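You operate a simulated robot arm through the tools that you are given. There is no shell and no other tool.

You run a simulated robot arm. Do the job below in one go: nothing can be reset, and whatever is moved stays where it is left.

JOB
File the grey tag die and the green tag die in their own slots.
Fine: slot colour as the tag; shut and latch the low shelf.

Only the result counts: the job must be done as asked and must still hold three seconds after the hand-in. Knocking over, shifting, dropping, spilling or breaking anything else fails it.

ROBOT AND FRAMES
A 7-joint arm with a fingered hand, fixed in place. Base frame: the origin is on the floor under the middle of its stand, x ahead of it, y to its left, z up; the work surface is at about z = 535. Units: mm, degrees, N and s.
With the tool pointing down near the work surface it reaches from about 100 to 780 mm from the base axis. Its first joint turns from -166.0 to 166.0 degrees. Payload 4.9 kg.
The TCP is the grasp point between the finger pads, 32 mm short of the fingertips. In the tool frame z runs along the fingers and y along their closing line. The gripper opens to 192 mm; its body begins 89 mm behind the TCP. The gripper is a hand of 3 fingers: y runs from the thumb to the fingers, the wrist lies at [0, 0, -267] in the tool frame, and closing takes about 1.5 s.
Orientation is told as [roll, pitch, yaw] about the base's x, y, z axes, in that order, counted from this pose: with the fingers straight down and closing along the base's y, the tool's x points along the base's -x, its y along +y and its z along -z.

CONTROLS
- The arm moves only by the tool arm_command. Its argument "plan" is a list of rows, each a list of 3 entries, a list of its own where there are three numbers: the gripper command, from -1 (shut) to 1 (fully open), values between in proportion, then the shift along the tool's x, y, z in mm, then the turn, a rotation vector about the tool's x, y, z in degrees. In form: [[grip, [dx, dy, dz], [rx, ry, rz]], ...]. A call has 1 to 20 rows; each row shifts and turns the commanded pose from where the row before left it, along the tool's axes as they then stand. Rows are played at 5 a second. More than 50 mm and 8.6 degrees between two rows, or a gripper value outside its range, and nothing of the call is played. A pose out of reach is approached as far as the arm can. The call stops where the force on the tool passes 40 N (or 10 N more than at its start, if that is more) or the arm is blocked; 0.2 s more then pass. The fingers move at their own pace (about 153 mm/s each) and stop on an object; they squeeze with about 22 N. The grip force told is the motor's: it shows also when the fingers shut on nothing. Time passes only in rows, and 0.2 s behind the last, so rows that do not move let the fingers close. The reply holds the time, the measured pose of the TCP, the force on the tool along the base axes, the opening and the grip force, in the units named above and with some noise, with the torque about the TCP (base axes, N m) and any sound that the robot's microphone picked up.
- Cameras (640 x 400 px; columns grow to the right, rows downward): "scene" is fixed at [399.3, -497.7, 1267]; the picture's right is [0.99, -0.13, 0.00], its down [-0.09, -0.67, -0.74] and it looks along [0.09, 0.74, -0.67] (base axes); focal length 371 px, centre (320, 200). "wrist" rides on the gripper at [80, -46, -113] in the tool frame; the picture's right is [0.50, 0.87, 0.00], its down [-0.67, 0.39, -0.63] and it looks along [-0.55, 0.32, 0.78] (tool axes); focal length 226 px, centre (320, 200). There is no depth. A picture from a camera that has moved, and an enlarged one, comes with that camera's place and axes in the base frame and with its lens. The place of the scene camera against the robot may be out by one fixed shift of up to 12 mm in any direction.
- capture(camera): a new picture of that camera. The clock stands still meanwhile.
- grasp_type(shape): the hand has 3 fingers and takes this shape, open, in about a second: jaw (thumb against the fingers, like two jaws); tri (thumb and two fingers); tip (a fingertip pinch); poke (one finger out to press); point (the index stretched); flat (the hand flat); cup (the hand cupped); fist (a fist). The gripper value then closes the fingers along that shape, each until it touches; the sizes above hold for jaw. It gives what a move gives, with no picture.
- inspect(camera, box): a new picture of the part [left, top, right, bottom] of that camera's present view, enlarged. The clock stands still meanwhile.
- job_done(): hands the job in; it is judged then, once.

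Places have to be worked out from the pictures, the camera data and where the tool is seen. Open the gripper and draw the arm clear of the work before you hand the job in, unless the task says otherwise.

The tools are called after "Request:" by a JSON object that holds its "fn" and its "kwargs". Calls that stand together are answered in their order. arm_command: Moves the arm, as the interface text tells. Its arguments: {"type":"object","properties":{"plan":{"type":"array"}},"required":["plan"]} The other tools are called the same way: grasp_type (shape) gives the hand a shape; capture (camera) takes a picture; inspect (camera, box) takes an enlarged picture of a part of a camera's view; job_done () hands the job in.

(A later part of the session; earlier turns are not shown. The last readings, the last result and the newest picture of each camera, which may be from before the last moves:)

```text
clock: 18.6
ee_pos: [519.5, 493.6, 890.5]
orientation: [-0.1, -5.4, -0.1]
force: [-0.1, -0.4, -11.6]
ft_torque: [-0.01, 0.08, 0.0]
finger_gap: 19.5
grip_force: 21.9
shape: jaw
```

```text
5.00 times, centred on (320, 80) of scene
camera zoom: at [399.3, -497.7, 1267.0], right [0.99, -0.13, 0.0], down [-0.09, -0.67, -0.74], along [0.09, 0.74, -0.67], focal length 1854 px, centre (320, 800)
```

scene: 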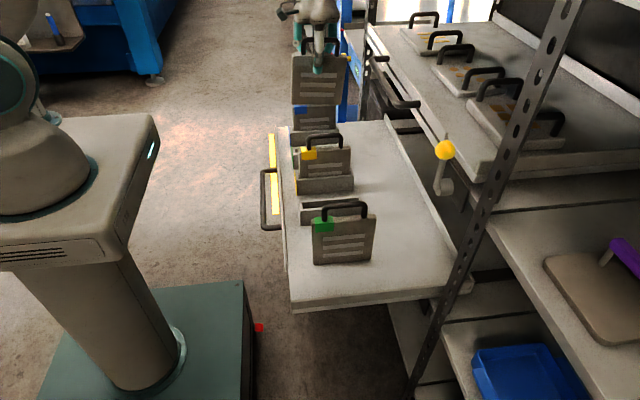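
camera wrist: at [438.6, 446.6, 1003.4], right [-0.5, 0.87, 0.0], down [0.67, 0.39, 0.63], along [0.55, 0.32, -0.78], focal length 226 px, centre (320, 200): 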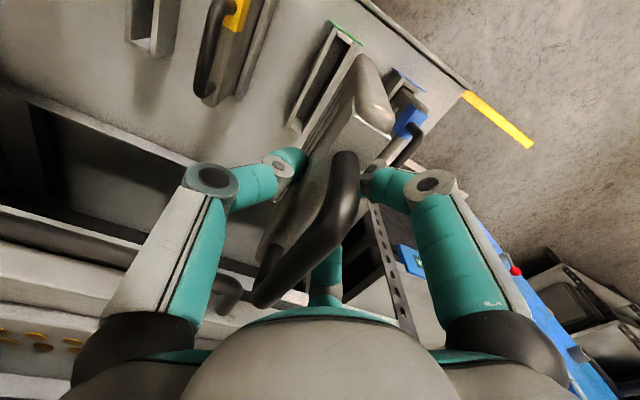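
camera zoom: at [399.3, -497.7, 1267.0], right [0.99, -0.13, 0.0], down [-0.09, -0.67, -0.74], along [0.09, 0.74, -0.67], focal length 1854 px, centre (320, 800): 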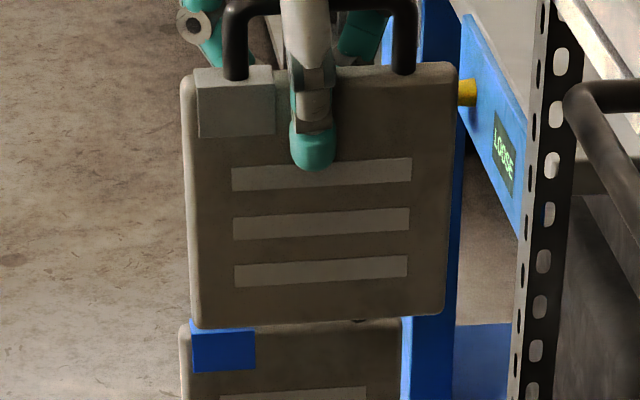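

Geometry of the front edge indicates a roll of about 5.5° (bottom toward +y). I'll rotate the hand −5.5° about the base x-axis to bring the plate plumb.

Request:
{"fn": "arm_command", "kwargs": {"plan": [[-1, [0, 0, 0], [1.8, 0, -0.17]], [-1, [0, 0, 0], [1.9, 0, -0.18]], [-1, [0, 0, 0], [1.8, 0, -0.17]], [-1, [0, 0, 0], [0, 0, 0]], [-1, [0, 0, 0], [0, 0, 0]]]}}

Request:
{"fn": "inspect", "kwargs": {"camera": "wrist", "box": [320, 40, 420, 140]}}

Request:
{"fn": "inspect", "kwargs": {"camera": "scene", "box": [280, 40, 360, 120]}}

```text
clock: 19.8
ee_pos: [519.4, 492.3, 888.9]
orientation: [-5.5, -5.4, 0.5]
force: [-0.1, -1.2, -11.2]
ft_torque: [0.04, 0.08, 0.0]
finger_gap: 19.4
grip_force: 22.1
shape: jaw
```

```text
4.00 times, centred on (370, 90) of wrist
camera zoom: at [428.5, 456.8, 999.4], right [-0.5, 0.86, -0.13], down [0.61, 0.45, 0.65], along [0.62, 0.24, -0.75], focal length 904 px, centre (120, 640)
```

zoom: 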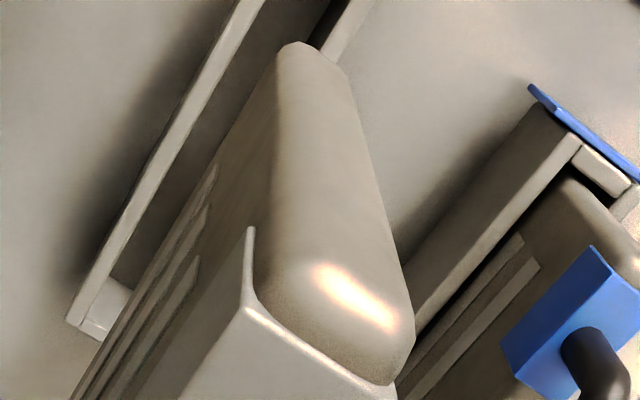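

```text
5.00 times, centred on (320, 80) of scene
camera zoom: at [399.3, -497.7, 1267.0], right [0.99, -0.13, 0.0], down [-0.09, -0.67, -0.74], along [0.09, 0.74, -0.67], focal length 1854 px, centre (320, 800)
```

zoom: 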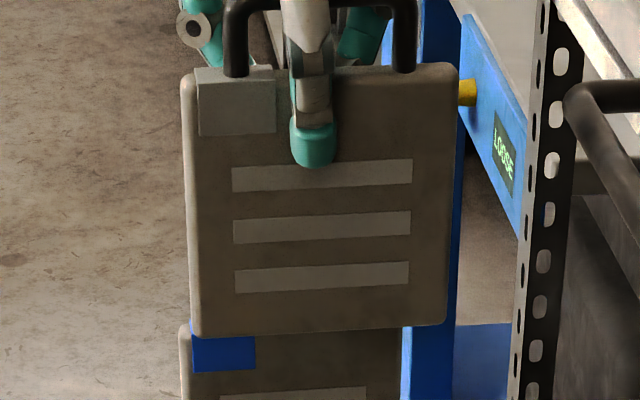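

The die moves rigidly with the hand, with about 1° of roll left. I'll trim that, raise 15 mm, and carry it slowly over the yellow die to above the grey slot (Δy ≈ −259).

Request:
{"fn": "arm_command", "kwargs": {"plan": [[-1, [0, 0, 0], [1.2, 0, -0.11]], [-1, [-1.4, -1.75, -14.83], [0, 0, 0]], [-1, [0.11, -9.93, 1.16], [0, 0, 0]], [-1, [0.22, -19.86, 2.32], [0, 0, 0]], [-1, [0.22, -19.86, 2.32], [0, 0, 0]], [-1, [0.22, -19.86, 2.32], [0, 0, 0]], [-1, [0.22, -19.86, 2.32], [0, 0, 0]], [-1, [0.22, -19.86, 2.32], [0, 0, 0]], [-1, [0.22, -19.86, 2.32], [0, 0, 0]], [-1, [0.22, -19.86, 2.32], [0, 0, 0]], [-1, [0.22, -19.86, 2.32], [0, 0, 0]], [-1, [0.22, -19.86, 2.32], [0, 0, 0]], [-1, [0.22, -19.86, 2.32], [0, 0, 0]], [-1, [0.22, -19.86, 2.32], [0, 0, 0]], [-1, [0.22, -19.86, 2.32], [0, 0, 0]], [-1, [0.1, -8.9, 1.04], [0, 0, 0]], [-1, [0, 0, 0], [0, 0, 0]], [-1, [0, 0, 0], [0, 0, 0]]]}}

Request:
{"fn": "capture", "kwargs": {"camera": "wrist"}}

Request:
{"fn": "capture", "kwargs": {"camera": "scene"}}

```text
clock: 23.6
ee_pos: [519.7, 233.4, 904.6]
orientation: [-6.8, -5.4, 0.6]
force: [0.0, -0.8, -12.5]
ft_torque: [0.06, 0.08, 0.04]
finger_gap: 19.7
grip_force: 22.4
shape: jaw
```

```text
taken
camera wrist: at [428.7, 200.1, 1015.7], right [-0.5, 0.85, -0.15], down [0.61, 0.47, 0.64], along [0.62, 0.23, -0.75], focal length 226 px, centre (320, 200)
```

wrist: 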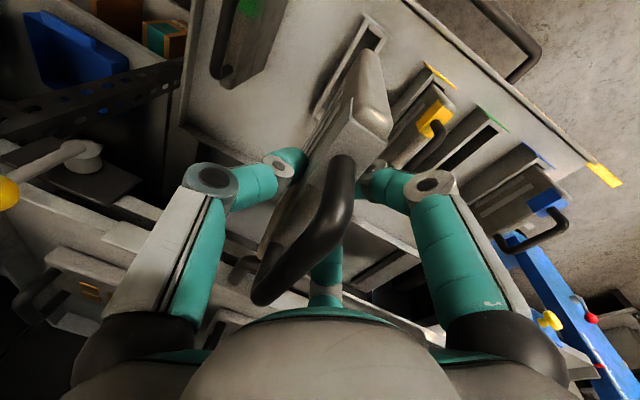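

```text
taken
```

scene: 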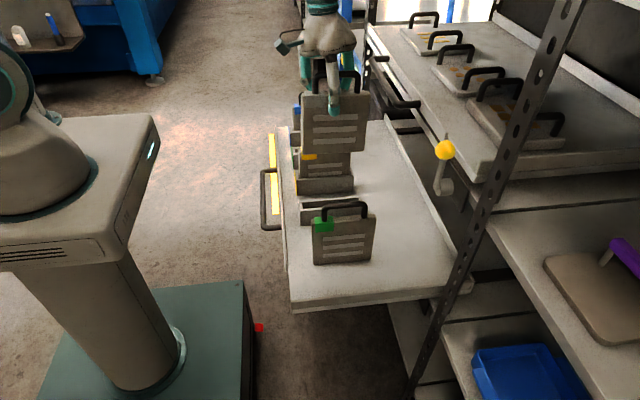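

The die is above the grey slot. I'll lower it until its bottom is about 30 mm above the rim, then check the alignment.

Request:
{"fn": "arm_command", "kwargs": {"plan": [[-1, [0.93, 1.17, 9.89], [0, 0, 0]], [-1, [1.87, 2.33, 19.78], [0, 0, 0]], [-1, [1.87, 2.33, 19.78], [0, 0, 0]], [-1, [1.87, 2.33, 19.78], [0, 0, 0]], [-1, [1.87, 2.33, 19.78], [0, 0, 0]], [-1, [1.87, 2.33, 19.78], [0, 0, 0]], [-1, [1.87, 2.33, 19.78], [0, 0, 0]], [-1, [0.93, 1.17, 9.89], [0, 0, 0]], [-1, [0, 0, 0], [0, 0, 0]], [-1, [0, 0, 0], [0, 0, 0]]]}}

Request:
{"fn": "capture", "kwargs": {"camera": "wrist"}}

Request:
{"fn": "inspect", "kwargs": {"camera": "wrist", "box": [270, 20, 430, 180]}}

Request:
{"fn": "inspect", "kwargs": {"camera": "scene", "box": [260, 100, 400, 240]}}

```text
clock: 25.8
ee_pos: [519.4, 233.8, 764.7]
orientation: [-6.8, -5.3, 0.6]
force: [0.9, 0.0, -11.3]
ft_torque: [0.08, 0.06, 0.0]
finger_gap: 19.4
grip_force: 21.7
shape: jaw
```

```text
taken
camera wrist: at [428.8, 199.8, 875.3], right [-0.5, 0.85, -0.15], down [0.61, 0.47, 0.64], along [0.62, 0.23, -0.75], focal length 226 px, centre (320, 200)
```

wrist: 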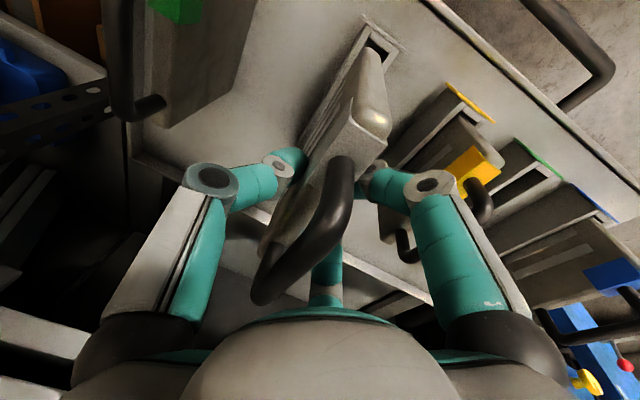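

```text
2.50 times, centred on (350, 100) of wrist
camera zoom: at [428.8, 199.8, 875.3], right [-0.5, 0.85, -0.15], down [0.61, 0.47, 0.64], along [0.62, 0.23, -0.75], focal length 565 px, centre (245, 450)
```

zoom: 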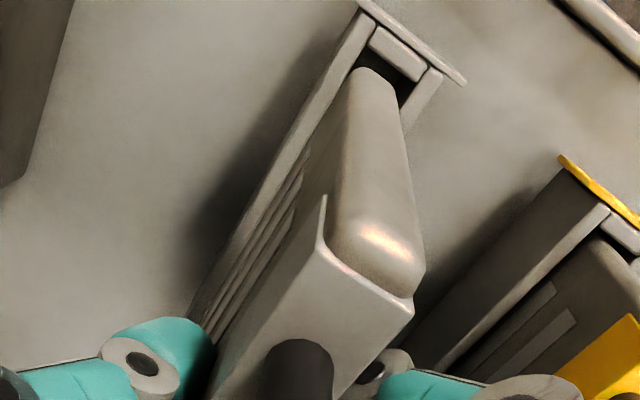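

```text
2.86 times, centred on (330, 170) of scene
camera zoom: at [399.3, -497.7, 1267.0], right [0.99, -0.13, 0.0], down [-0.09, -0.67, -0.74], along [0.09, 0.74, -0.67], focal length 1060 px, centre (291, 286)
```

zoom: 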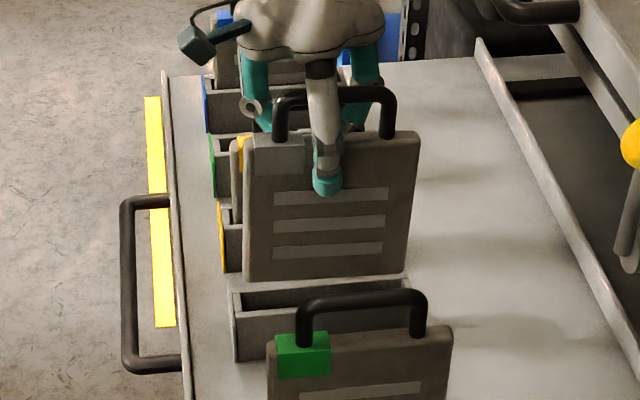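

The die is just above the slot. I'll zoom in on the front end of the slot and plate to measure the lateral offset.

Request:
{"fn": "inspect", "kwargs": {"camera": "wrist", "box": [340, 10, 420, 90]}}

Request:
{"fn": "inspect", "kwargs": {"camera": "scene", "box": [300, 150, 380, 230]}}

```text
5.00 times, centred on (380, 50) of wrist
camera zoom: at [428.8, 199.8, 875.3], right [-0.5, 0.85, -0.15], down [0.61, 0.47, 0.64], along [0.62, 0.23, -0.75], focal length 1130 px, centre (20, 950)
```

zoom: 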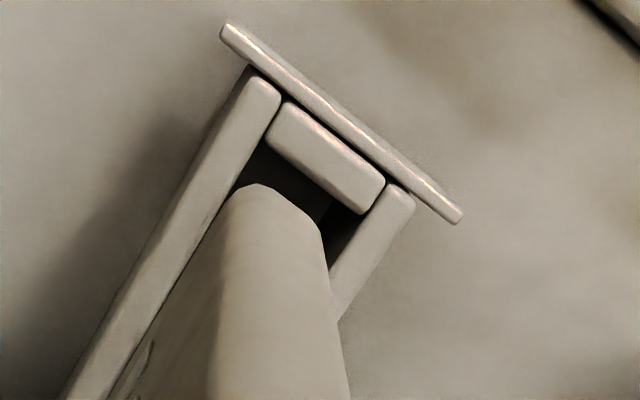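

```text
5.00 times, centred on (340, 190) of scene
camera zoom: at [399.3, -497.7, 1267.0], right [0.99, -0.13, 0.0], down [-0.09, -0.67, -0.74], along [0.09, 0.74, -0.67], focal length 1854 px, centre (220, 250)
```

zoom: 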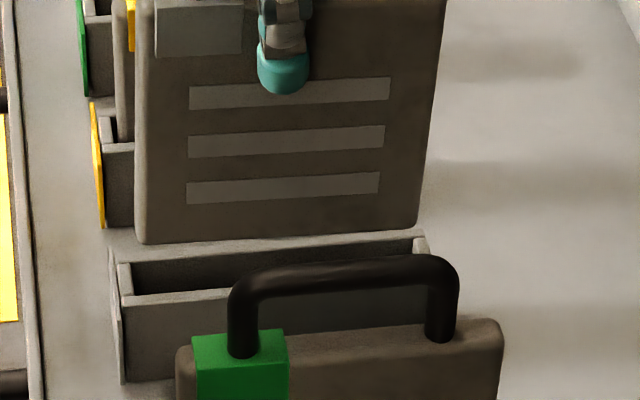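

The plate's bottom is about 5 mm too far toward −y relative to the slot opening, while x is about centred. I'll shift +5 mm in y, lower 25 mm and check again.

Request:
{"fn": "arm_command", "kwargs": {"plan": [[-1, [0.94, 4.97, -0.67], [0, 0, 0]], [-1, [1.17, 1.46, 12.36], [0, 0, 0]], [-1, [1.17, 1.46, 12.36], [0, 0, 0]], [-1, [0, 0, 0], [0, 0, 0]], [-1, [0, 0, 0], [0, 0, 0]]]}}

Request:
{"fn": "inspect", "kwargs": {"camera": "wrist", "box": [340, 10, 420, 90]}}

Request:
{"fn": "inspect", "kwargs": {"camera": "scene", "box": [300, 150, 380, 230]}}

```text
clock: 27.0
ee_pos: [519.5, 238.0, 739.5]
orientation: [-6.8, -5.4, 0.6]
force: [0.8, -0.2, -12.7]
ft_torque: [0.08, 0.1, 0.01]
finger_gap: 19.6
grip_force: 21.9
shape: jaw
```

```text
5.00 times, centred on (380, 50) of wrist
camera zoom: at [427.8, 204.7, 850.4], right [-0.5, 0.85, -0.15], down [0.61, 0.47, 0.64], along [0.62, 0.23, -0.75], focal length 1130 px, centre (20, 950)
```

zoom: 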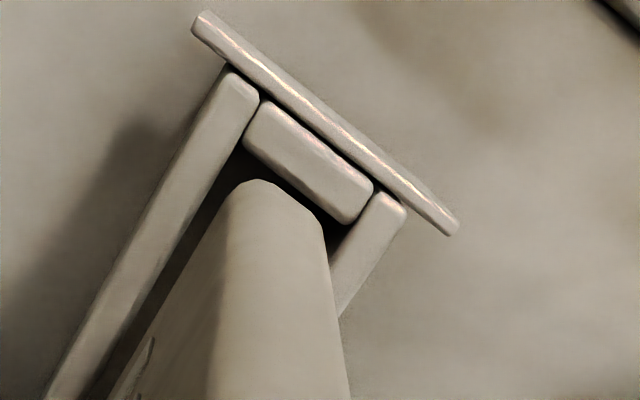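

```text
5.00 times, centred on (340, 190) of scene
camera zoom: at [399.3, -497.7, 1267.0], right [0.99, -0.13, 0.0], down [-0.09, -0.67, -0.74], along [0.09, 0.74, -0.67], focal length 1854 px, centre (220, 250)
```

zoom: 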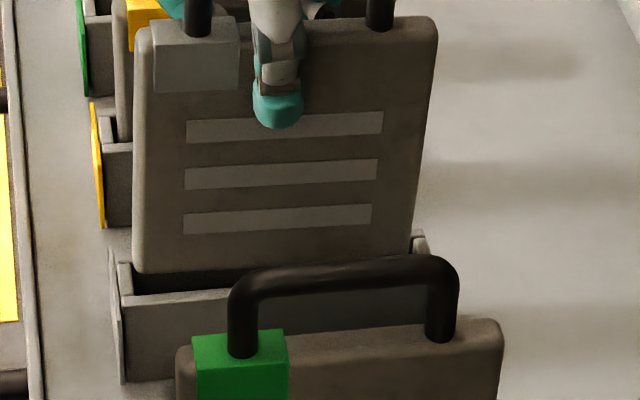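

Now y is centred (die about 220–238 in the slot 217–242). The plate shows about 1.3° of residual pitch with its bottom toward −x, so I'll trim that and lower a bit further.

Request:
{"fn": "arm_command", "kwargs": {"plan": [[-1, [0, 0, 0], [0.01, -1.29, 0.15]], [-1, [0.7, 0.88, 7.42], [0, 0, 0]], [-1, [0.7, 0.88, 7.42], [0, 0, 0]], [-1, [0, 0, 0], [0, 0, 0]], [-1, [0, 0, 0], [0, 0, 0]]]}}

Request:
{"fn": "inspect", "kwargs": {"camera": "wrist", "box": [340, 10, 420, 90]}}

Request:
{"fn": "inspect", "kwargs": {"camera": "scene", "box": [300, 150, 380, 230]}}

```text
clock: 28.2
ee_pos: [518.8, 238.6, 725.8]
orientation: [-6.9, -6.7, 0.6]
force: [0.0, -0.3, -11.0]
ft_torque: [0.04, 0.1, 0.02]
finger_gap: 19.7
grip_force: 21.9
shape: jaw
```

```text
5.00 times, centred on (380, 50) of wrist
camera zoom: at [425.6, 204.7, 833.5], right [-0.49, 0.85, -0.16], down [0.59, 0.47, 0.66], along [0.64, 0.23, -0.74], focal length 1130 px, centre (20, 950)
```

zoom: 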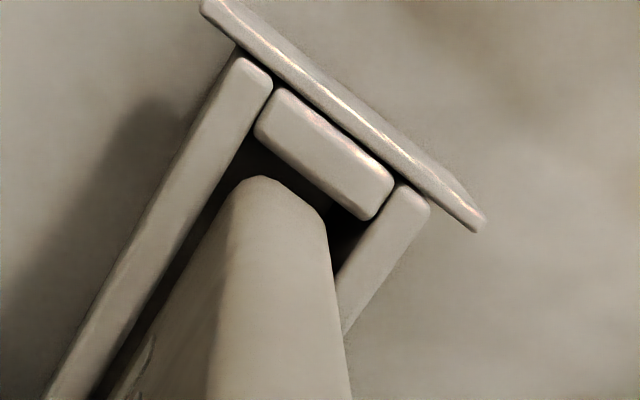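

```text
5.00 times, centred on (340, 190) of scene
camera zoom: at [399.3, -497.7, 1267.0], right [0.99, -0.13, 0.0], down [-0.09, -0.67, -0.74], along [0.09, 0.74, -0.67], focal length 1854 px, centre (220, 250)
```

zoom: 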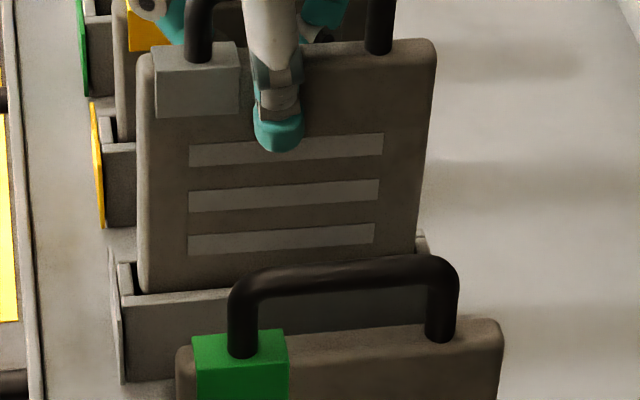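

The plate bottom is centred at the mouth of the slot. I'll lower gently by 46 mm while watching the force.

Request:
{"fn": "arm_command", "kwargs": {"plan": [[-1, [0.7, 0.72, 5.92], [0, 0, 0]], [-1, [0.93, 0.96, 7.89], [0, 0, 0]], [-1, [0.93, 0.96, 7.89], [0, 0, 0]], [-1, [0.93, 0.96, 7.89], [0, 0, 0]], [-1, [0.93, 0.96, 7.89], [0, 0, 0]], [-1, [0.93, 0.96, 7.89], [0, 0, 0]], [-1, [0, 0, 0], [0, 0, 0]]]}}

Request:
{"fn": "capture", "kwargs": {"camera": "wrist"}}

Request:
{"fn": "inspect", "kwargs": {"camera": "scene", "box": [300, 150, 380, 230]}}

```text
clock: 29.8
ee_pos: [519.9, 239.1, 678.3]
orientation: [-6.8, -6.8, 0.6]
force: [0.2, 0.1, -11.7]
ft_torque: [0.12, 0.1, -0.02]
finger_gap: 19.5
grip_force: 21.4
shape: jaw
```

```text
taken
camera wrist: at [426.2, 205.1, 787.2], right [-0.49, 0.85, -0.16], down [0.59, 0.47, 0.66], along [0.64, 0.23, -0.74], focal length 226 px, centre (320, 200)
```

wrist: 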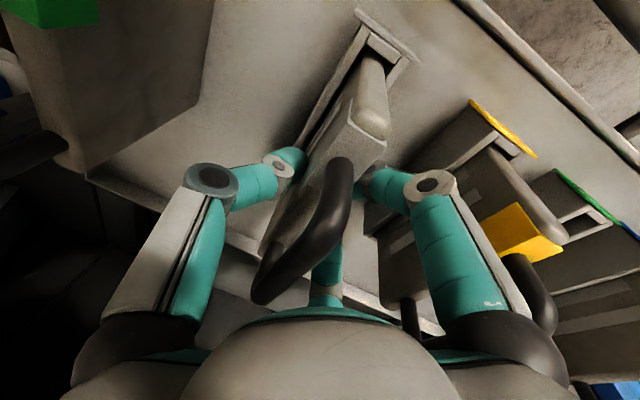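

```text
5.00 times, centred on (340, 190) of scene
camera zoom: at [399.3, -497.7, 1267.0], right [0.99, -0.13, 0.0], down [-0.09, -0.67, -0.74], along [0.09, 0.74, -0.67], focal length 1854 px, centre (220, 250)
```

zoom: 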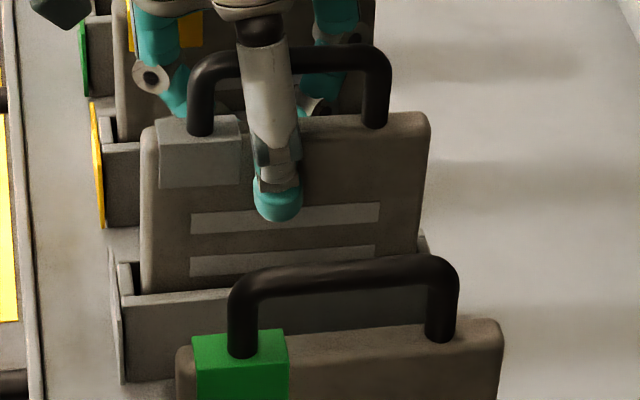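

No contact yet (force is still just the weight). I'll lower in small steps until the floor carries the die.

Request:
{"fn": "arm_command", "kwargs": {"plan": [[-1, [0.23, 0.24, 1.97], [0, 0, 0]], [-1, [0.23, 0.24, 1.97], [0, 0, 0]], [-1, [0.12, 0.12, 0.99], [0, 0, 0]], [-1, [0, 0, 0], [0, 0, 0]]]}}

```text
clock: 30.8
ee_pos: [520.1, 238.2, 674.6]
orientation: [-6.8, -6.8, 0.6]
force: [-1.4, 0.3, -3.8]
ft_torque: [0.05, 0.08, -0.01]
finger_gap: 19.7
grip_force: 21.9
shape: jaw
```

The floor now carries most of the weight at z≈674.6. I'll lower 2 mm more to seat it.

Request:
{"fn": "arm_command", "kwargs": {"plan": [[-1, [0.12, 0.12, 0.99], [0, 0, 0]], [-1, [0.12, 0.12, 0.99], [0, 0, 0]], [-1, [0, 0, 0], [0, 0, 0]]]}}

Request:
{"fn": "inspect", "kwargs": {"camera": "scene", "box": [300, 150, 380, 230]}}

Request:
{"fn": "inspect", "kwargs": {"camera": "wrist", "box": [270, 0, 430, 160]}}

```text
clock: 31.6
ee_pos: [519.8, 239.1, 674.1]
orientation: [-6.7, -6.9, 0.7]
force: [-0.9, -2.2, 13.8]
ft_torque: [-0.19, -0.02, -0.02]
finger_gap: 20.6
grip_force: 21.8
shape: jaw
```

```text
5.00 times, centred on (340, 190) of scene
camera zoom: at [399.3, -497.7, 1267.0], right [0.99, -0.13, 0.0], down [-0.09, -0.67, -0.74], along [0.09, 0.74, -0.67], focal length 1854 px, centre (220, 250)
```

zoom: 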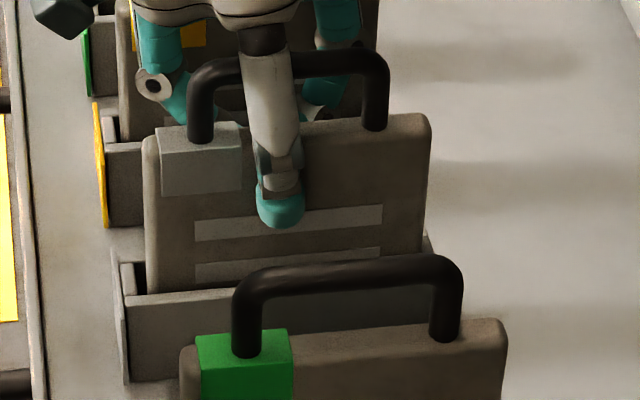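

```text
2.50 times, centred on (350, 80) of wrist
camera zoom: at [427.3, 205.5, 781.5], right [-0.49, 0.85, -0.16], down [0.59, 0.47, 0.66], along [0.64, 0.23, -0.73], focal length 565 px, centre (245, 500)
```

zoom: 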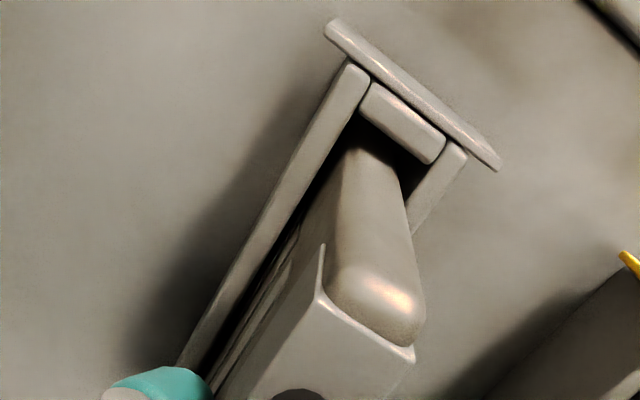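

It's seated, with a net upward push of 13.8 N. The shelf slides freely and crept about 2 mm in +x, which I'll keep in mind. Now I'll release the die.

Request:
{"fn": "arm_command", "kwargs": {"plan": [[-0.7, [0, 0, 0], [0, 0, 0]], [-0.5, [0, 0, 0], [0, 0, 0]], [-0.2, [0, 0, 0], [0, 0, 0]], [0.1, [0, 0, 0], [0, 0, 0]], [0.1, [0, 0, 0], [0, 0, 0]], [0.1, [0, 0, 0], [0, 0, 0]]]}}

Request:
{"fn": "capture", "kwargs": {"camera": "wrist"}}

Request:
{"fn": "inspect", "kwargs": {"camera": "scene", "box": [260, 100, 400, 240]}}

```text
clock: 33.0
ee_pos: [519.6, 237.7, 671.5]
orientation: [-6.8, -6.7, 0.6]
force: [-0.2, 0.6, 1.1]
ft_torque: [-0.01, -0.03, -0.09]
finger_gap: 104.8
grip_force: 0.1
shape: jaw
```

```text
taken
camera wrist: at [426.2, 204.8, 780.3], right [-0.49, 0.85, -0.16], down [0.59, 0.47, 0.66], along [0.64, 0.23, -0.74], focal length 226 px, centre (320, 200)
```

wrist: 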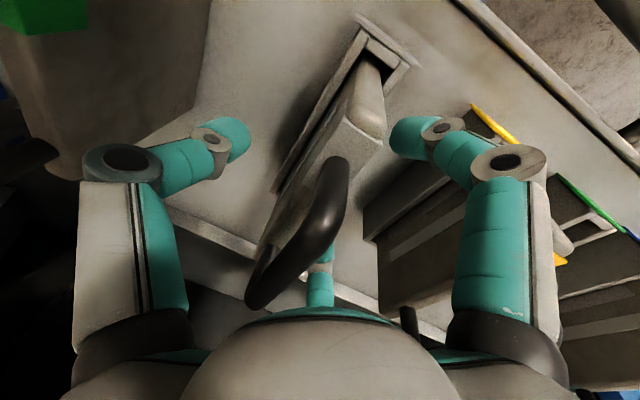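

```text
2.86 times, centred on (330, 170) of scene
camera zoom: at [399.3, -497.7, 1267.0], right [0.99, -0.13, 0.0], down [-0.09, -0.67, -0.74], along [0.09, 0.74, -0.67], focal length 1060 px, centre (291, 286)
```

zoom: 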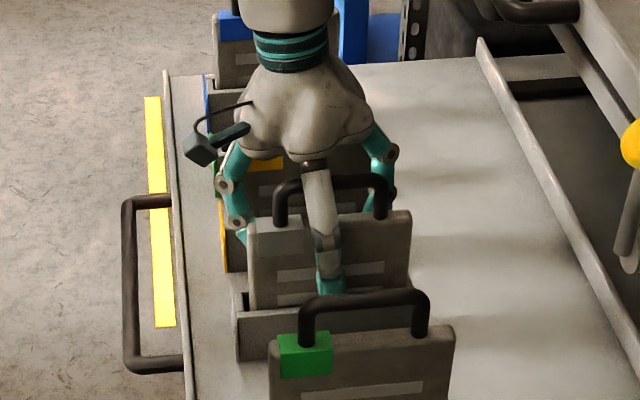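

Released cleanly and standing upright. I'll withdraw up along the tool axis, then level the hand.

Request:
{"fn": "arm_command", "kwargs": {"plan": [[0.1, [0, 0, -10], [0, 0, 0]], [0.1, [0, 0, -20], [0, 0, 0]], [0.1, [0, 0, -30], [0, 0, 0]], [0.1, [0, 0, -30], [0, 0, 0]], [0.1, [0, 0, -30], [0, 0, 0]], [0.1, [0, 0, -30], [0, 0, 0]], [0.1, [0, 0, 0], [-6.8, 0, 0.8]], [0.1, [0, 0, 0], [0, 6.7, 0]], [0.1, [0, 0, 0], [0, 0, 0]]]}}

Request:
{"fn": "capture", "kwargs": {"camera": "wrist"}}

Request:
{"fn": "capture", "kwargs": {"camera": "scene"}}

```text
clock: 35.0
ee_pos: [501.4, 255.9, 819.8]
orientation: [0.1, -0.1, -0.1]
force: [0.7, 0.4, -0.6]
ft_torque: [-0.02, -0.02, -0.02]
finger_gap: 105.1
grip_force: 0.1
shape: jaw
```

```text
taken
camera wrist: at [421.2, 209.6, 933.7], right [-0.5, 0.87, 0.0], down [0.67, 0.38, 0.63], along [0.55, 0.32, -0.77], focal length 226 px, centre (320, 200)
```

wrist: 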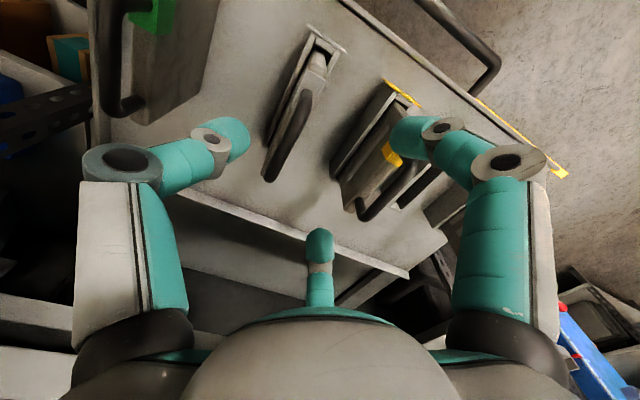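

```text
taken
```

scene: 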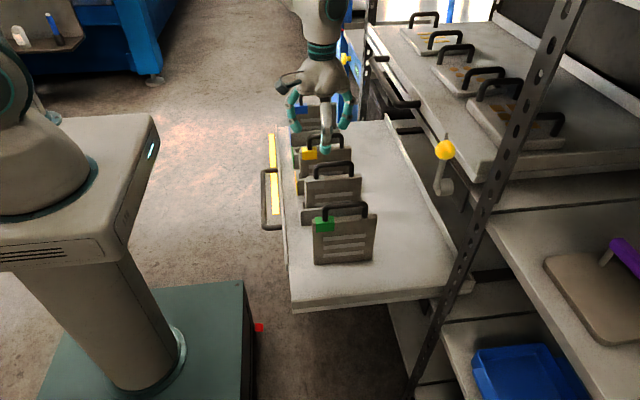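

The grey die stands in the grey slot. Next is the green die: I'll hover above it at about (531, 82, 850) and look.

Request:
{"fn": "arm_command", "kwargs": {"plan": [[0.1, [0, 0, -30], [0, 0, 0]], [0.1, [-7, -35, 0], [0, 0, 0]], [0.1, [-7, -35, 0], [0, 0, 0]], [0.1, [-7, -35, 0], [0, 0, 0]], [0.1, [-6, -35, 0], [0, 0, 0]], [0.1, [-3, -34, 0], [0, 0, 0]], [0.1, [0, 0, 0], [0, 0, 0]]]}}

Request:
{"fn": "capture", "kwargs": {"camera": "wrist"}}

Request:
{"fn": "inspect", "kwargs": {"camera": "wrist", "box": [260, 30, 400, 190]}}

Request:
{"fn": "inspect", "kwargs": {"camera": "scene", "box": [290, 140, 400, 280]}}

```text
clock: 36.6
ee_pos: [531.6, 80.3, 849.4]
orientation: [0.1, -0.1, -0.2]
force: [-1.4, 0.4, 0.1]
ft_torque: [0.03, 0.0, -0.03]
finger_gap: 105.1
grip_force: 0.1
shape: jaw
```

```text
taken
camera wrist: at [450.7, 35.2, 963.3], right [-0.5, 0.87, 0.0], down [0.67, 0.38, 0.63], along [0.55, 0.32, -0.77], focal length 226 px, centre (320, 200)
```

wrist: 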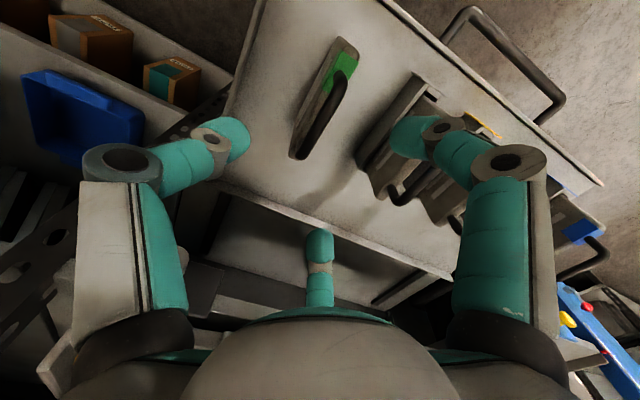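

```text
2.50 times, centred on (330, 110) of wrist
camera zoom: at [450.7, 35.2, 963.3], right [-0.5, 0.87, 0.0], down [0.67, 0.38, 0.63], along [0.55, 0.32, -0.77], focal length 565 px, centre (295, 425)
```

zoom: 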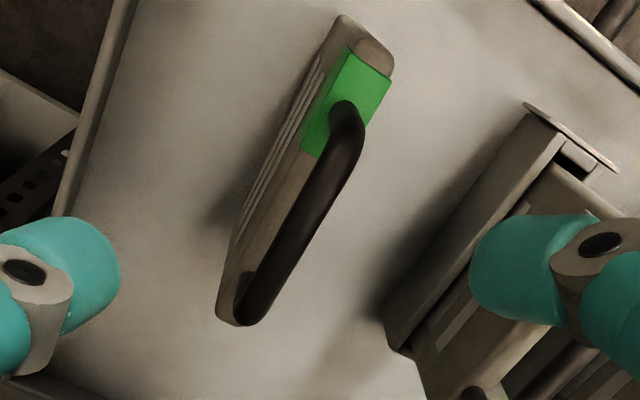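

```text
2.86 times, centred on (345, 210) of scene
camera zoom: at [399.3, -497.7, 1267.0], right [0.99, -0.13, 0.0], down [-0.09, -0.67, -0.74], along [0.09, 0.74, -0.67], focal length 1060 px, centre (249, 171)
```

zoom: 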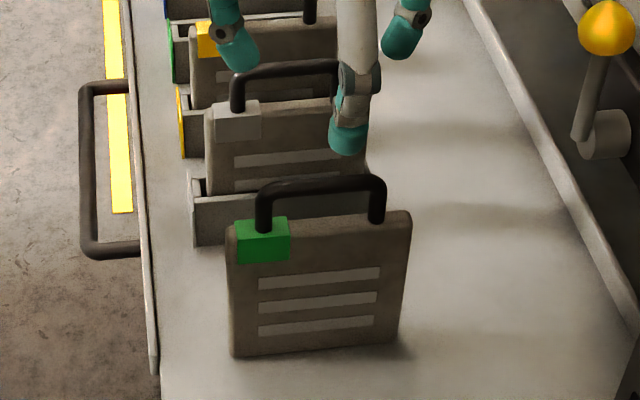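

The green die centre is about (532, 82). I'll move to x=533, y=85, lower to z≈760 and check.

Request:
{"fn": "arm_command", "kwargs": {"plan": [[0.1, [-1.4, 4.7, 30], [0, 0, 0.2]], [0.1, [0, 0, 30], [0, 0, 0]], [0.1, [0, 0, 28], [0, 0, 0]], [0.1, [0, 0, 0], [0, 0, 0]]]}}

Request:
{"fn": "capture", "kwargs": {"camera": "wrist"}}

Request:
{"fn": "inspect", "kwargs": {"camera": "wrist", "box": [260, 60, 400, 220]}}

Request:
{"fn": "inspect", "kwargs": {"camera": "scene", "box": [290, 140, 400, 280]}}

```text
clock: 37.6
ee_pos: [532.5, 85.7, 761.5]
orientation: [0.0, -0.1, -0.3]
force: [0.0, 1.1, 0.8]
ft_torque: [0.01, 0.02, 0.01]
finger_gap: 105.6
grip_force: 0.1
shape: jaw
```

```text
taken
camera wrist: at [451.8, 40.3, 875.9], right [-0.49, 0.87, 0.0], down [0.67, 0.38, 0.63], along [0.55, 0.31, -0.77], focal length 226 px, centre (320, 200)
```

wrist: 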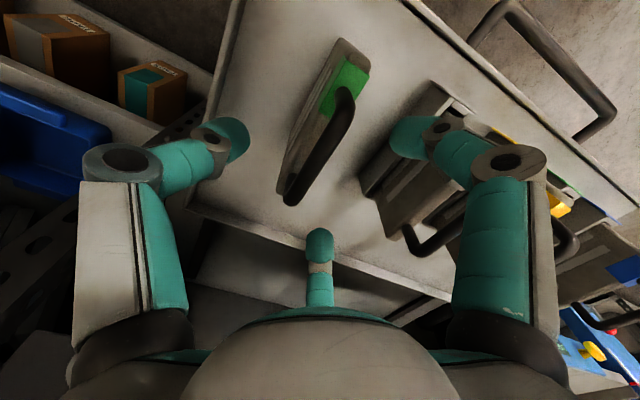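

```text
2.50 times, centred on (330, 140) of wrist
camera zoom: at [451.8, 40.3, 875.9], right [-0.49, 0.87, 0.0], down [0.67, 0.38, 0.63], along [0.55, 0.31, -0.77], focal length 565 px, centre (295, 350)
```

zoom: 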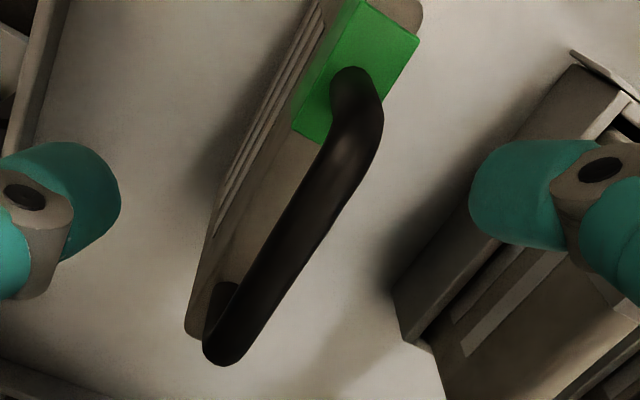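

```text
2.86 times, centred on (345, 210) of scene
camera zoom: at [399.3, -497.7, 1267.0], right [0.99, -0.13, 0.0], down [-0.09, -0.67, -0.74], along [0.09, 0.74, -0.67], focal length 1060 px, centre (249, 171)
```

zoom: 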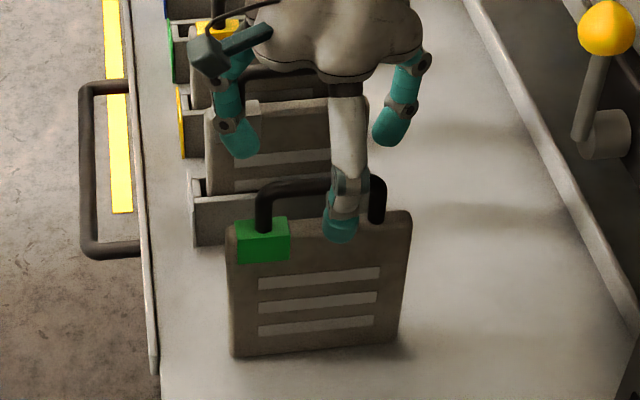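

The thumb sits about 4 mm to the +x side of the plate centre, while y is right (TCP about 3 mm to the +y side). I'll shift −4 mm in x and lower to z≈673.

Request:
{"fn": "arm_command", "kwargs": {"plan": [[0.1, [4, 0, 0], [0, 0, 0.3]], [0.1, [0, 0, 25], [0, 0, 0]], [0.1, [0, 0, 25], [0, 0, 0]], [0.1, [0, 0, 25], [0, 0, 0]], [0.1, [0, 0, 13], [0, 0, 0]], [0.1, [0, 0, 0], [0, 0, 0]]]}}

Request:
{"fn": "capture", "kwargs": {"camera": "wrist"}}

Request:
{"fn": "inspect", "kwargs": {"camera": "scene", "box": [290, 140, 400, 280]}}

```text
clock: 39.0
ee_pos: [529.4, 86.0, 673.3]
orientation: [0.1, -0.1, -0.6]
force: [0.9, 0.0, 0.1]
ft_torque: [0.03, 0.01, -0.01]
finger_gap: 105.2
grip_force: 0.0
shape: jaw
```

```text
taken
camera wrist: at [447.7, 40.4, 787.3], right [-0.49, 0.87, 0.0], down [0.67, 0.38, 0.63], along [0.55, 0.31, -0.77], focal length 226 px, centre (320, 200)
```

wrist: 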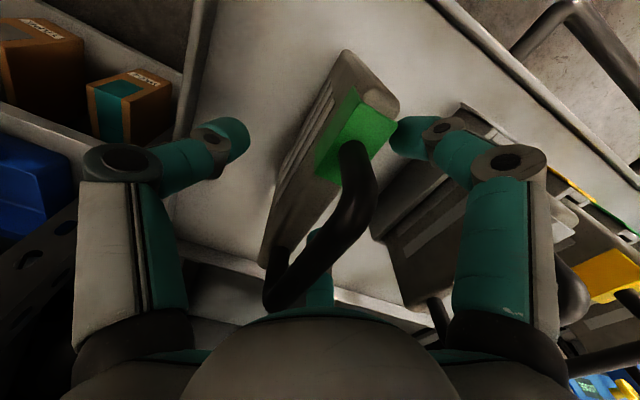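

```text
2.86 times, centred on (345, 210) of scene
camera zoom: at [399.3, -497.7, 1267.0], right [0.99, -0.13, 0.0], down [-0.09, -0.67, -0.74], along [0.09, 0.74, -0.67], focal length 1060 px, centre (249, 171)
```

zoom: 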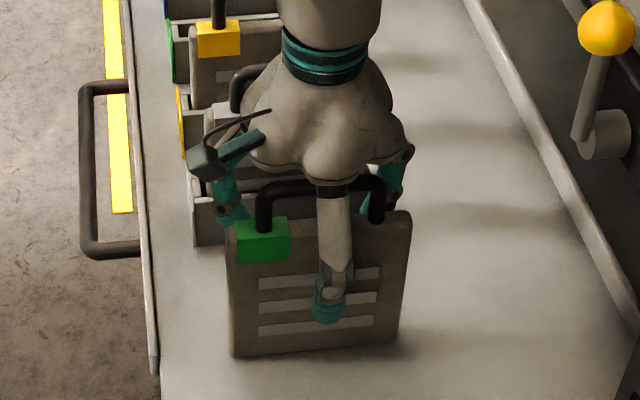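

Position is good: x is now centred, where the grey grip was about 6.5 mm off. I'll trim the 0.6° yaw and close on the plate.

Request:
{"fn": "arm_command", "kwargs": {"plan": [[0.1, [0, 0, 0], [0, 0, -0.6]], [-0.4, [0, 0, 0], [0, 0, 0]], [-0.6, [0, 0, 0], [0, 0, 0]], [-0.7, [0, 0, 0], [0, 0, 0]], [-0.8, [0, 0, 0], [0, 0, 0]], [-1, [0, 0, 0], [0, 0, 0]], [-1, [0, 0, 0], [0, 0, 0]], [-1, [0, 0, 0], [0, 0, 0]], [-1, [0, 0, 0], [0, 0, 0]], [-1, [0, 0, 0], [0, 0, 0]]]}}

Request:
{"fn": "capture", "kwargs": {"camera": "wrist"}}

Request:
{"fn": "inspect", "kwargs": {"camera": "scene", "box": [290, 140, 400, 280]}}

```text
clock: 41.2
ee_pos: [528.2, 86.2, 673.0]
orientation: [0.1, -0.1, 0.0]
force: [0.8, -0.9, -0.1]
ft_torque: [-0.11, -0.01, 0.06]
finger_gap: 22.8
grip_force: 21.8
shape: jaw
```

```text
taken
camera wrist: at [448.1, 39.9, 787.2], right [-0.5, 0.87, 0.0], down [0.67, 0.39, 0.63], along [0.55, 0.32, -0.77], focal length 226 px, centre (320, 200)
```

wrist: 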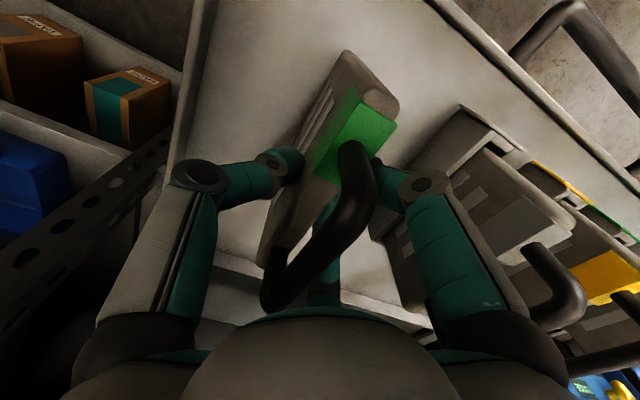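

```text
2.86 times, centred on (345, 210) of scene
camera zoom: at [399.3, -497.7, 1267.0], right [0.99, -0.13, 0.0], down [-0.09, -0.67, -0.74], along [0.09, 0.74, -0.67], focal length 1060 px, centre (249, 171)
```

zoom: 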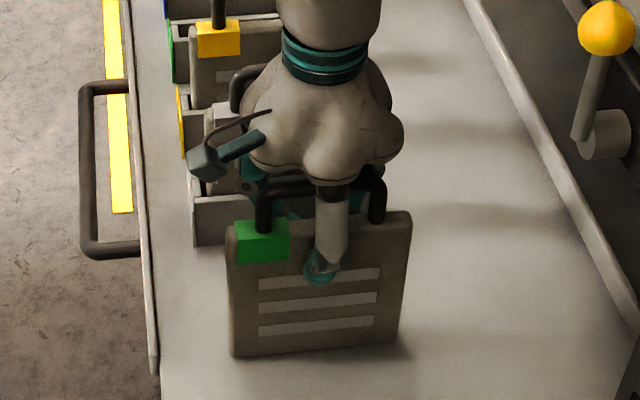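

Gripped with no visible shift, and the thumb is at the plate centre. I'll lift straight up slowly.

Request:
{"fn": "arm_command", "kwargs": {"plan": [[-1, [0, 0, -5], [0, 0, 0]], [-1, [0, 0, -10], [0, 0, 0]], [-1, [0, 0, -15], [0, 0, 0]], [-1, [0, 0, -20], [0, 0, 0]], [-1, [0, 0, -22], [0, 0, 0]], [-1, [0, 0, -22], [0, 0, 0]], [-1, [0, 0, -22], [0, 0, 0]], [-1, [0, 0, -22], [0, 0, 0]], [-1, [0, 0, -22], [0, 0, 0]], [-1, [0, 0, -22], [0, 0, 0]], [-1, [0, 0, -20], [0, 0, 0]], [-1, [0, 0, -15], [0, 0, 0]], [-1, [0, 0, -10], [0, 0, 0]], [-1, [0, 0, -5], [0, 0, 0]], [-1, [0, 0, 0], [0, 0, 0]], [-1, [0, 0, 0], [0, 0, 0]]]}}

Request:
{"fn": "capture", "kwargs": {"camera": "wrist"}}

Request:
{"fn": "inspect", "kwargs": {"camera": "wrist", "box": [320, 40, 420, 140]}}

Request:
{"fn": "inspect", "kwargs": {"camera": "scene", "box": [300, 60, 400, 160]}}

```text
clock: 44.6
ee_pos: [528.1, 86.5, 905.2]
orientation: [0.1, -0.1, -0.1]
force: [0.1, -0.1, -11.8]
ft_torque: [0.03, 0.03, 0.0]
finger_gap: 21.8
grip_force: 22.5
shape: jaw
```

```text
taken
camera wrist: at [448.2, 40.0, 1019.1], right [-0.5, 0.87, 0.0], down [0.67, 0.39, 0.63], along [0.55, 0.32, -0.77], focal length 226 px, centre (320, 200)
```

wrist: 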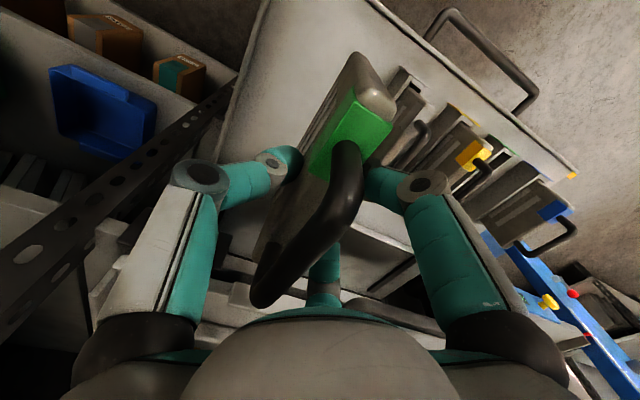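

```text
4.00 times, centred on (370, 90) of wrist
camera zoom: at [448.2, 40.0, 1019.1], right [-0.5, 0.87, 0.0], down [0.67, 0.39, 0.63], along [0.55, 0.32, -0.77], focal length 904 px, centre (120, 640)
```

zoom: 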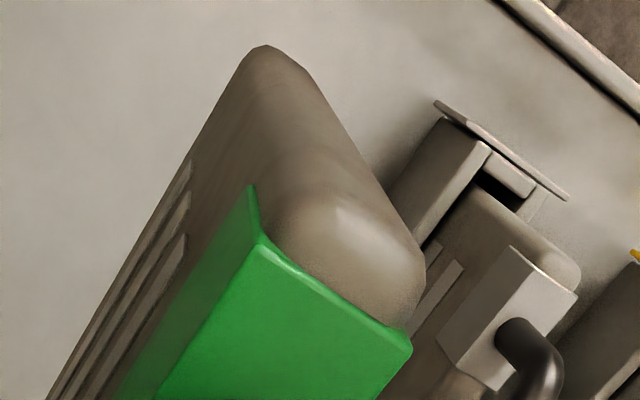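

```text
4.00 times, centred on (350, 110) of scene
camera zoom: at [399.3, -497.7, 1267.0], right [0.99, -0.13, 0.0], down [-0.09, -0.67, -0.74], along [0.09, 0.74, -0.67], focal length 1484 px, centre (200, 560)
```

zoom: 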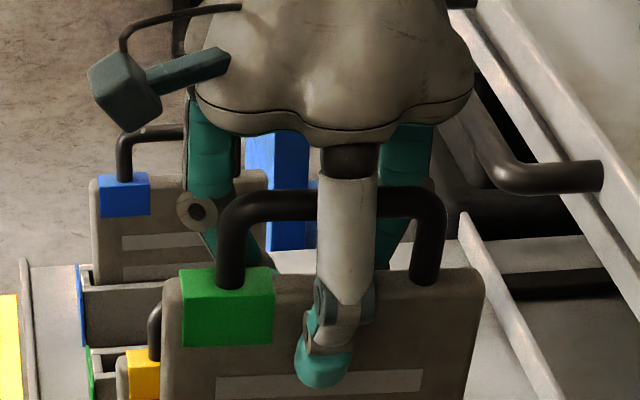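

The load is about 12 N as before. I'll check the die's pitch and roll in a wider scene crop.

Request:
{"fn": "inspect", "kwargs": {"camera": "scene", "box": [310, 110, 400, 200]}}

Request:
{"fn": "capture", "kwargs": {"camera": "scene"}}

```text
4.44 times, centred on (355, 155) of scene
camera zoom: at [399.3, -497.7, 1267.0], right [0.99, -0.13, 0.0], down [-0.09, -0.67, -0.74], along [0.09, 0.74, -0.67], focal length 1648 px, centre (164, 400)
```

zoom: 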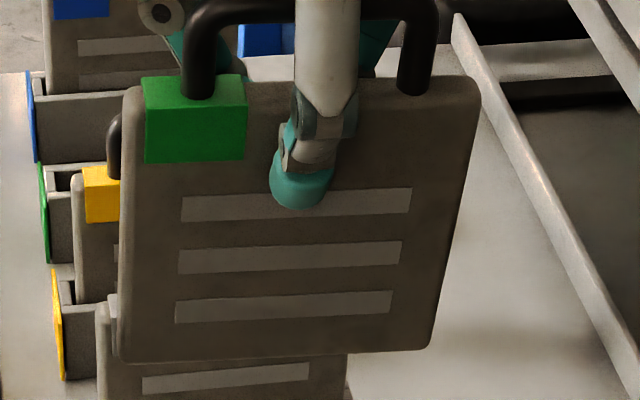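

```text
taken
```

scene: 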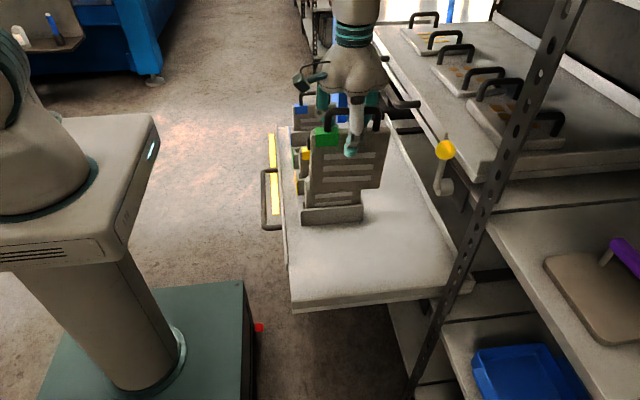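

The pitch is about +2.3° and the roll about +4.3° (bottom toward +y). I'll counter-rotate the hand by those amounts and re-measure.

Request:
{"fn": "arm_command", "kwargs": {"plan": [[-1, [0, 0, 0], [0, -1.2, 0]], [-1, [0, 0, 0], [0, -1.1, 0]], [-1, [0, 0, 0], [2.1, 0, -0.09]], [-1, [0, 0, 0], [2.2, 0, -0.09]], [-1, [0, 0, 0], [0, 0, 0]], [-1, [0, 0, 0], [0, 0, 0]]]}}

Request:
{"fn": "inspect", "kwargs": {"camera": "scene", "box": [310, 110, 400, 200]}}

Request:
{"fn": "inspect", "kwargs": {"camera": "wrist", "box": [320, 40, 420, 140]}}

```text
clock: 46.0
ee_pos: [528.8, 85.4, 905.9]
orientation: [-4.2, -2.4, 0.1]
force: [-0.4, 0.4, -12.4]
ft_torque: [0.09, 0.06, 0.03]
finger_gap: 21.2
grip_force: 21.5
shape: jaw
```

```text
4.44 times, centred on (355, 155) of scene
camera zoom: at [399.3, -497.7, 1267.0], right [0.99, -0.13, 0.0], down [-0.09, -0.67, -0.74], along [0.09, 0.74, -0.67], focal length 1648 px, centre (164, 400)
```

zoom: 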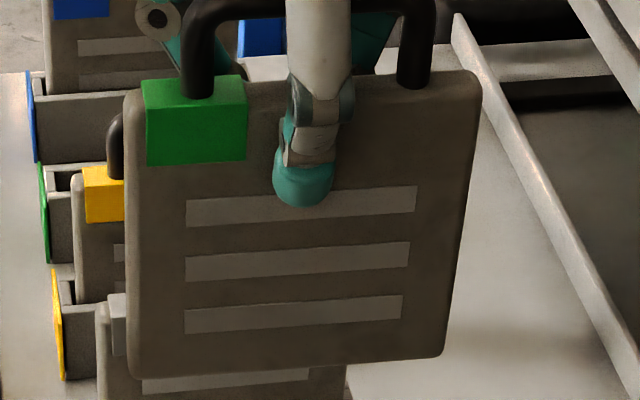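

```text
4.00 times, centred on (370, 90) of wrist
camera zoom: at [443.8, 48.5, 1019.0], right [-0.5, 0.86, -0.08], down [0.65, 0.43, 0.63], along [0.58, 0.26, -0.77], focal length 904 px, centre (120, 640)
```

zoom: 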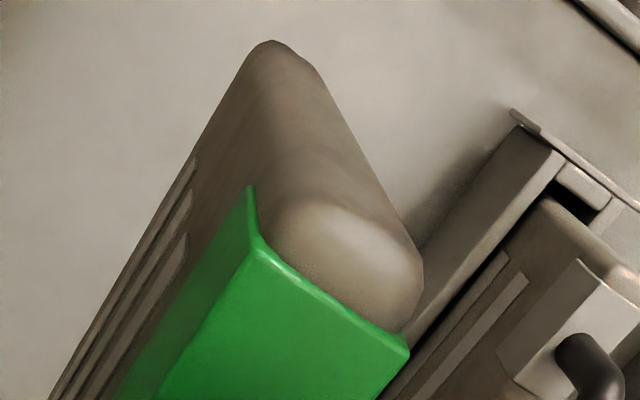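

The plate is now plumb to within about 0.5°. I'll carry it at z≈905 over the grey and yellow dies to above the green slot (Δx −6.6, Δy +414).

Request:
{"fn": "arm_command", "kwargs": {"plan": [[-1, [0.3, 9.97, -0.75], [0, 0, 0]], [-1, [0.26, 21.74, -1.61], [0, 0, 0]], [-1, [0.26, 21.74, -1.61], [0, 0, 0]], [-1, [0.26, 21.74, -1.61], [0, 0, 0]], [-1, [0.26, 21.74, -1.61], [0, 0, 0]], [-1, [0.26, 21.74, -1.61], [0, 0, 0]], [-1, [0.26, 21.74, -1.61], [0, 0, 0]], [-1, [0.26, 21.74, -1.61], [0, 0, 0]], [-1, [0.26, 21.74, -1.61], [0, 0, 0]], [-1, [0.26, 21.74, -1.61], [0, 0, 0]], [-1, [0.26, 21.74, -1.61], [0, 0, 0]], [-1, [0.26, 21.74, -1.61], [0, 0, 0]], [-1, [0.26, 21.74, -1.61], [0, 0, 0]], [-1, [0.26, 21.74, -1.61], [0, 0, 0]], [-1, [0.26, 21.74, -1.61], [0, 0, 0]], [-1, [0.26, 21.74, -1.61], [0, 0, 0]], [-1, [0.26, 21.74, -1.61], [0, 0, 0]], [-1, [0.26, 21.74, -1.61], [0, 0, 0]], [-1, [0.26, 21.74, -1.61], [0, 0, 0]], [-1, [0.3, 11.57, -0.86], [0, 0, 0]]]}}

Request:
{"fn": "capture", "kwargs": {"camera": "wrist"}}

Request:
{"fn": "capture", "kwargs": {"camera": "scene"}}

```text
clock: 50.2
ee_pos: [522.4, 500.9, 905.4]
orientation: [-4.2, -2.4, 0.0]
force: [-0.5, -1.4, -11.4]
ft_torque: [0.05, 0.03, 0.01]
finger_gap: 21.3
grip_force: 22.5
shape: jaw
```

```text
taken
camera wrist: at [436.5, 462.0, 1018.7], right [-0.5, 0.86, -0.08], down [0.65, 0.43, 0.63], along [0.58, 0.26, -0.77], focal length 226 px, centre (320, 200)
```

wrist: 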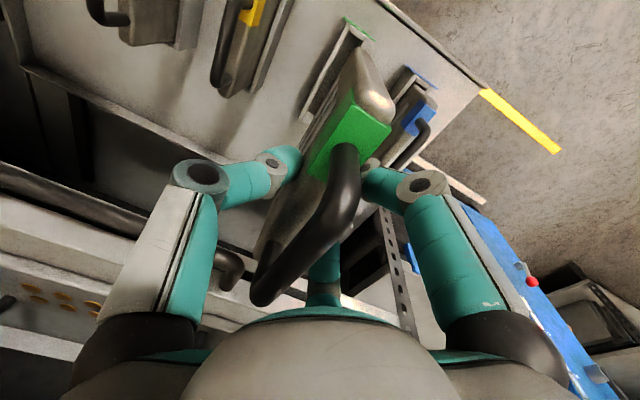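

```text
taken
```

scene: 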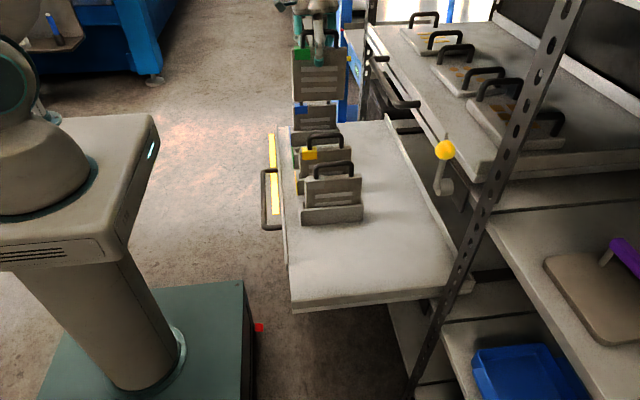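

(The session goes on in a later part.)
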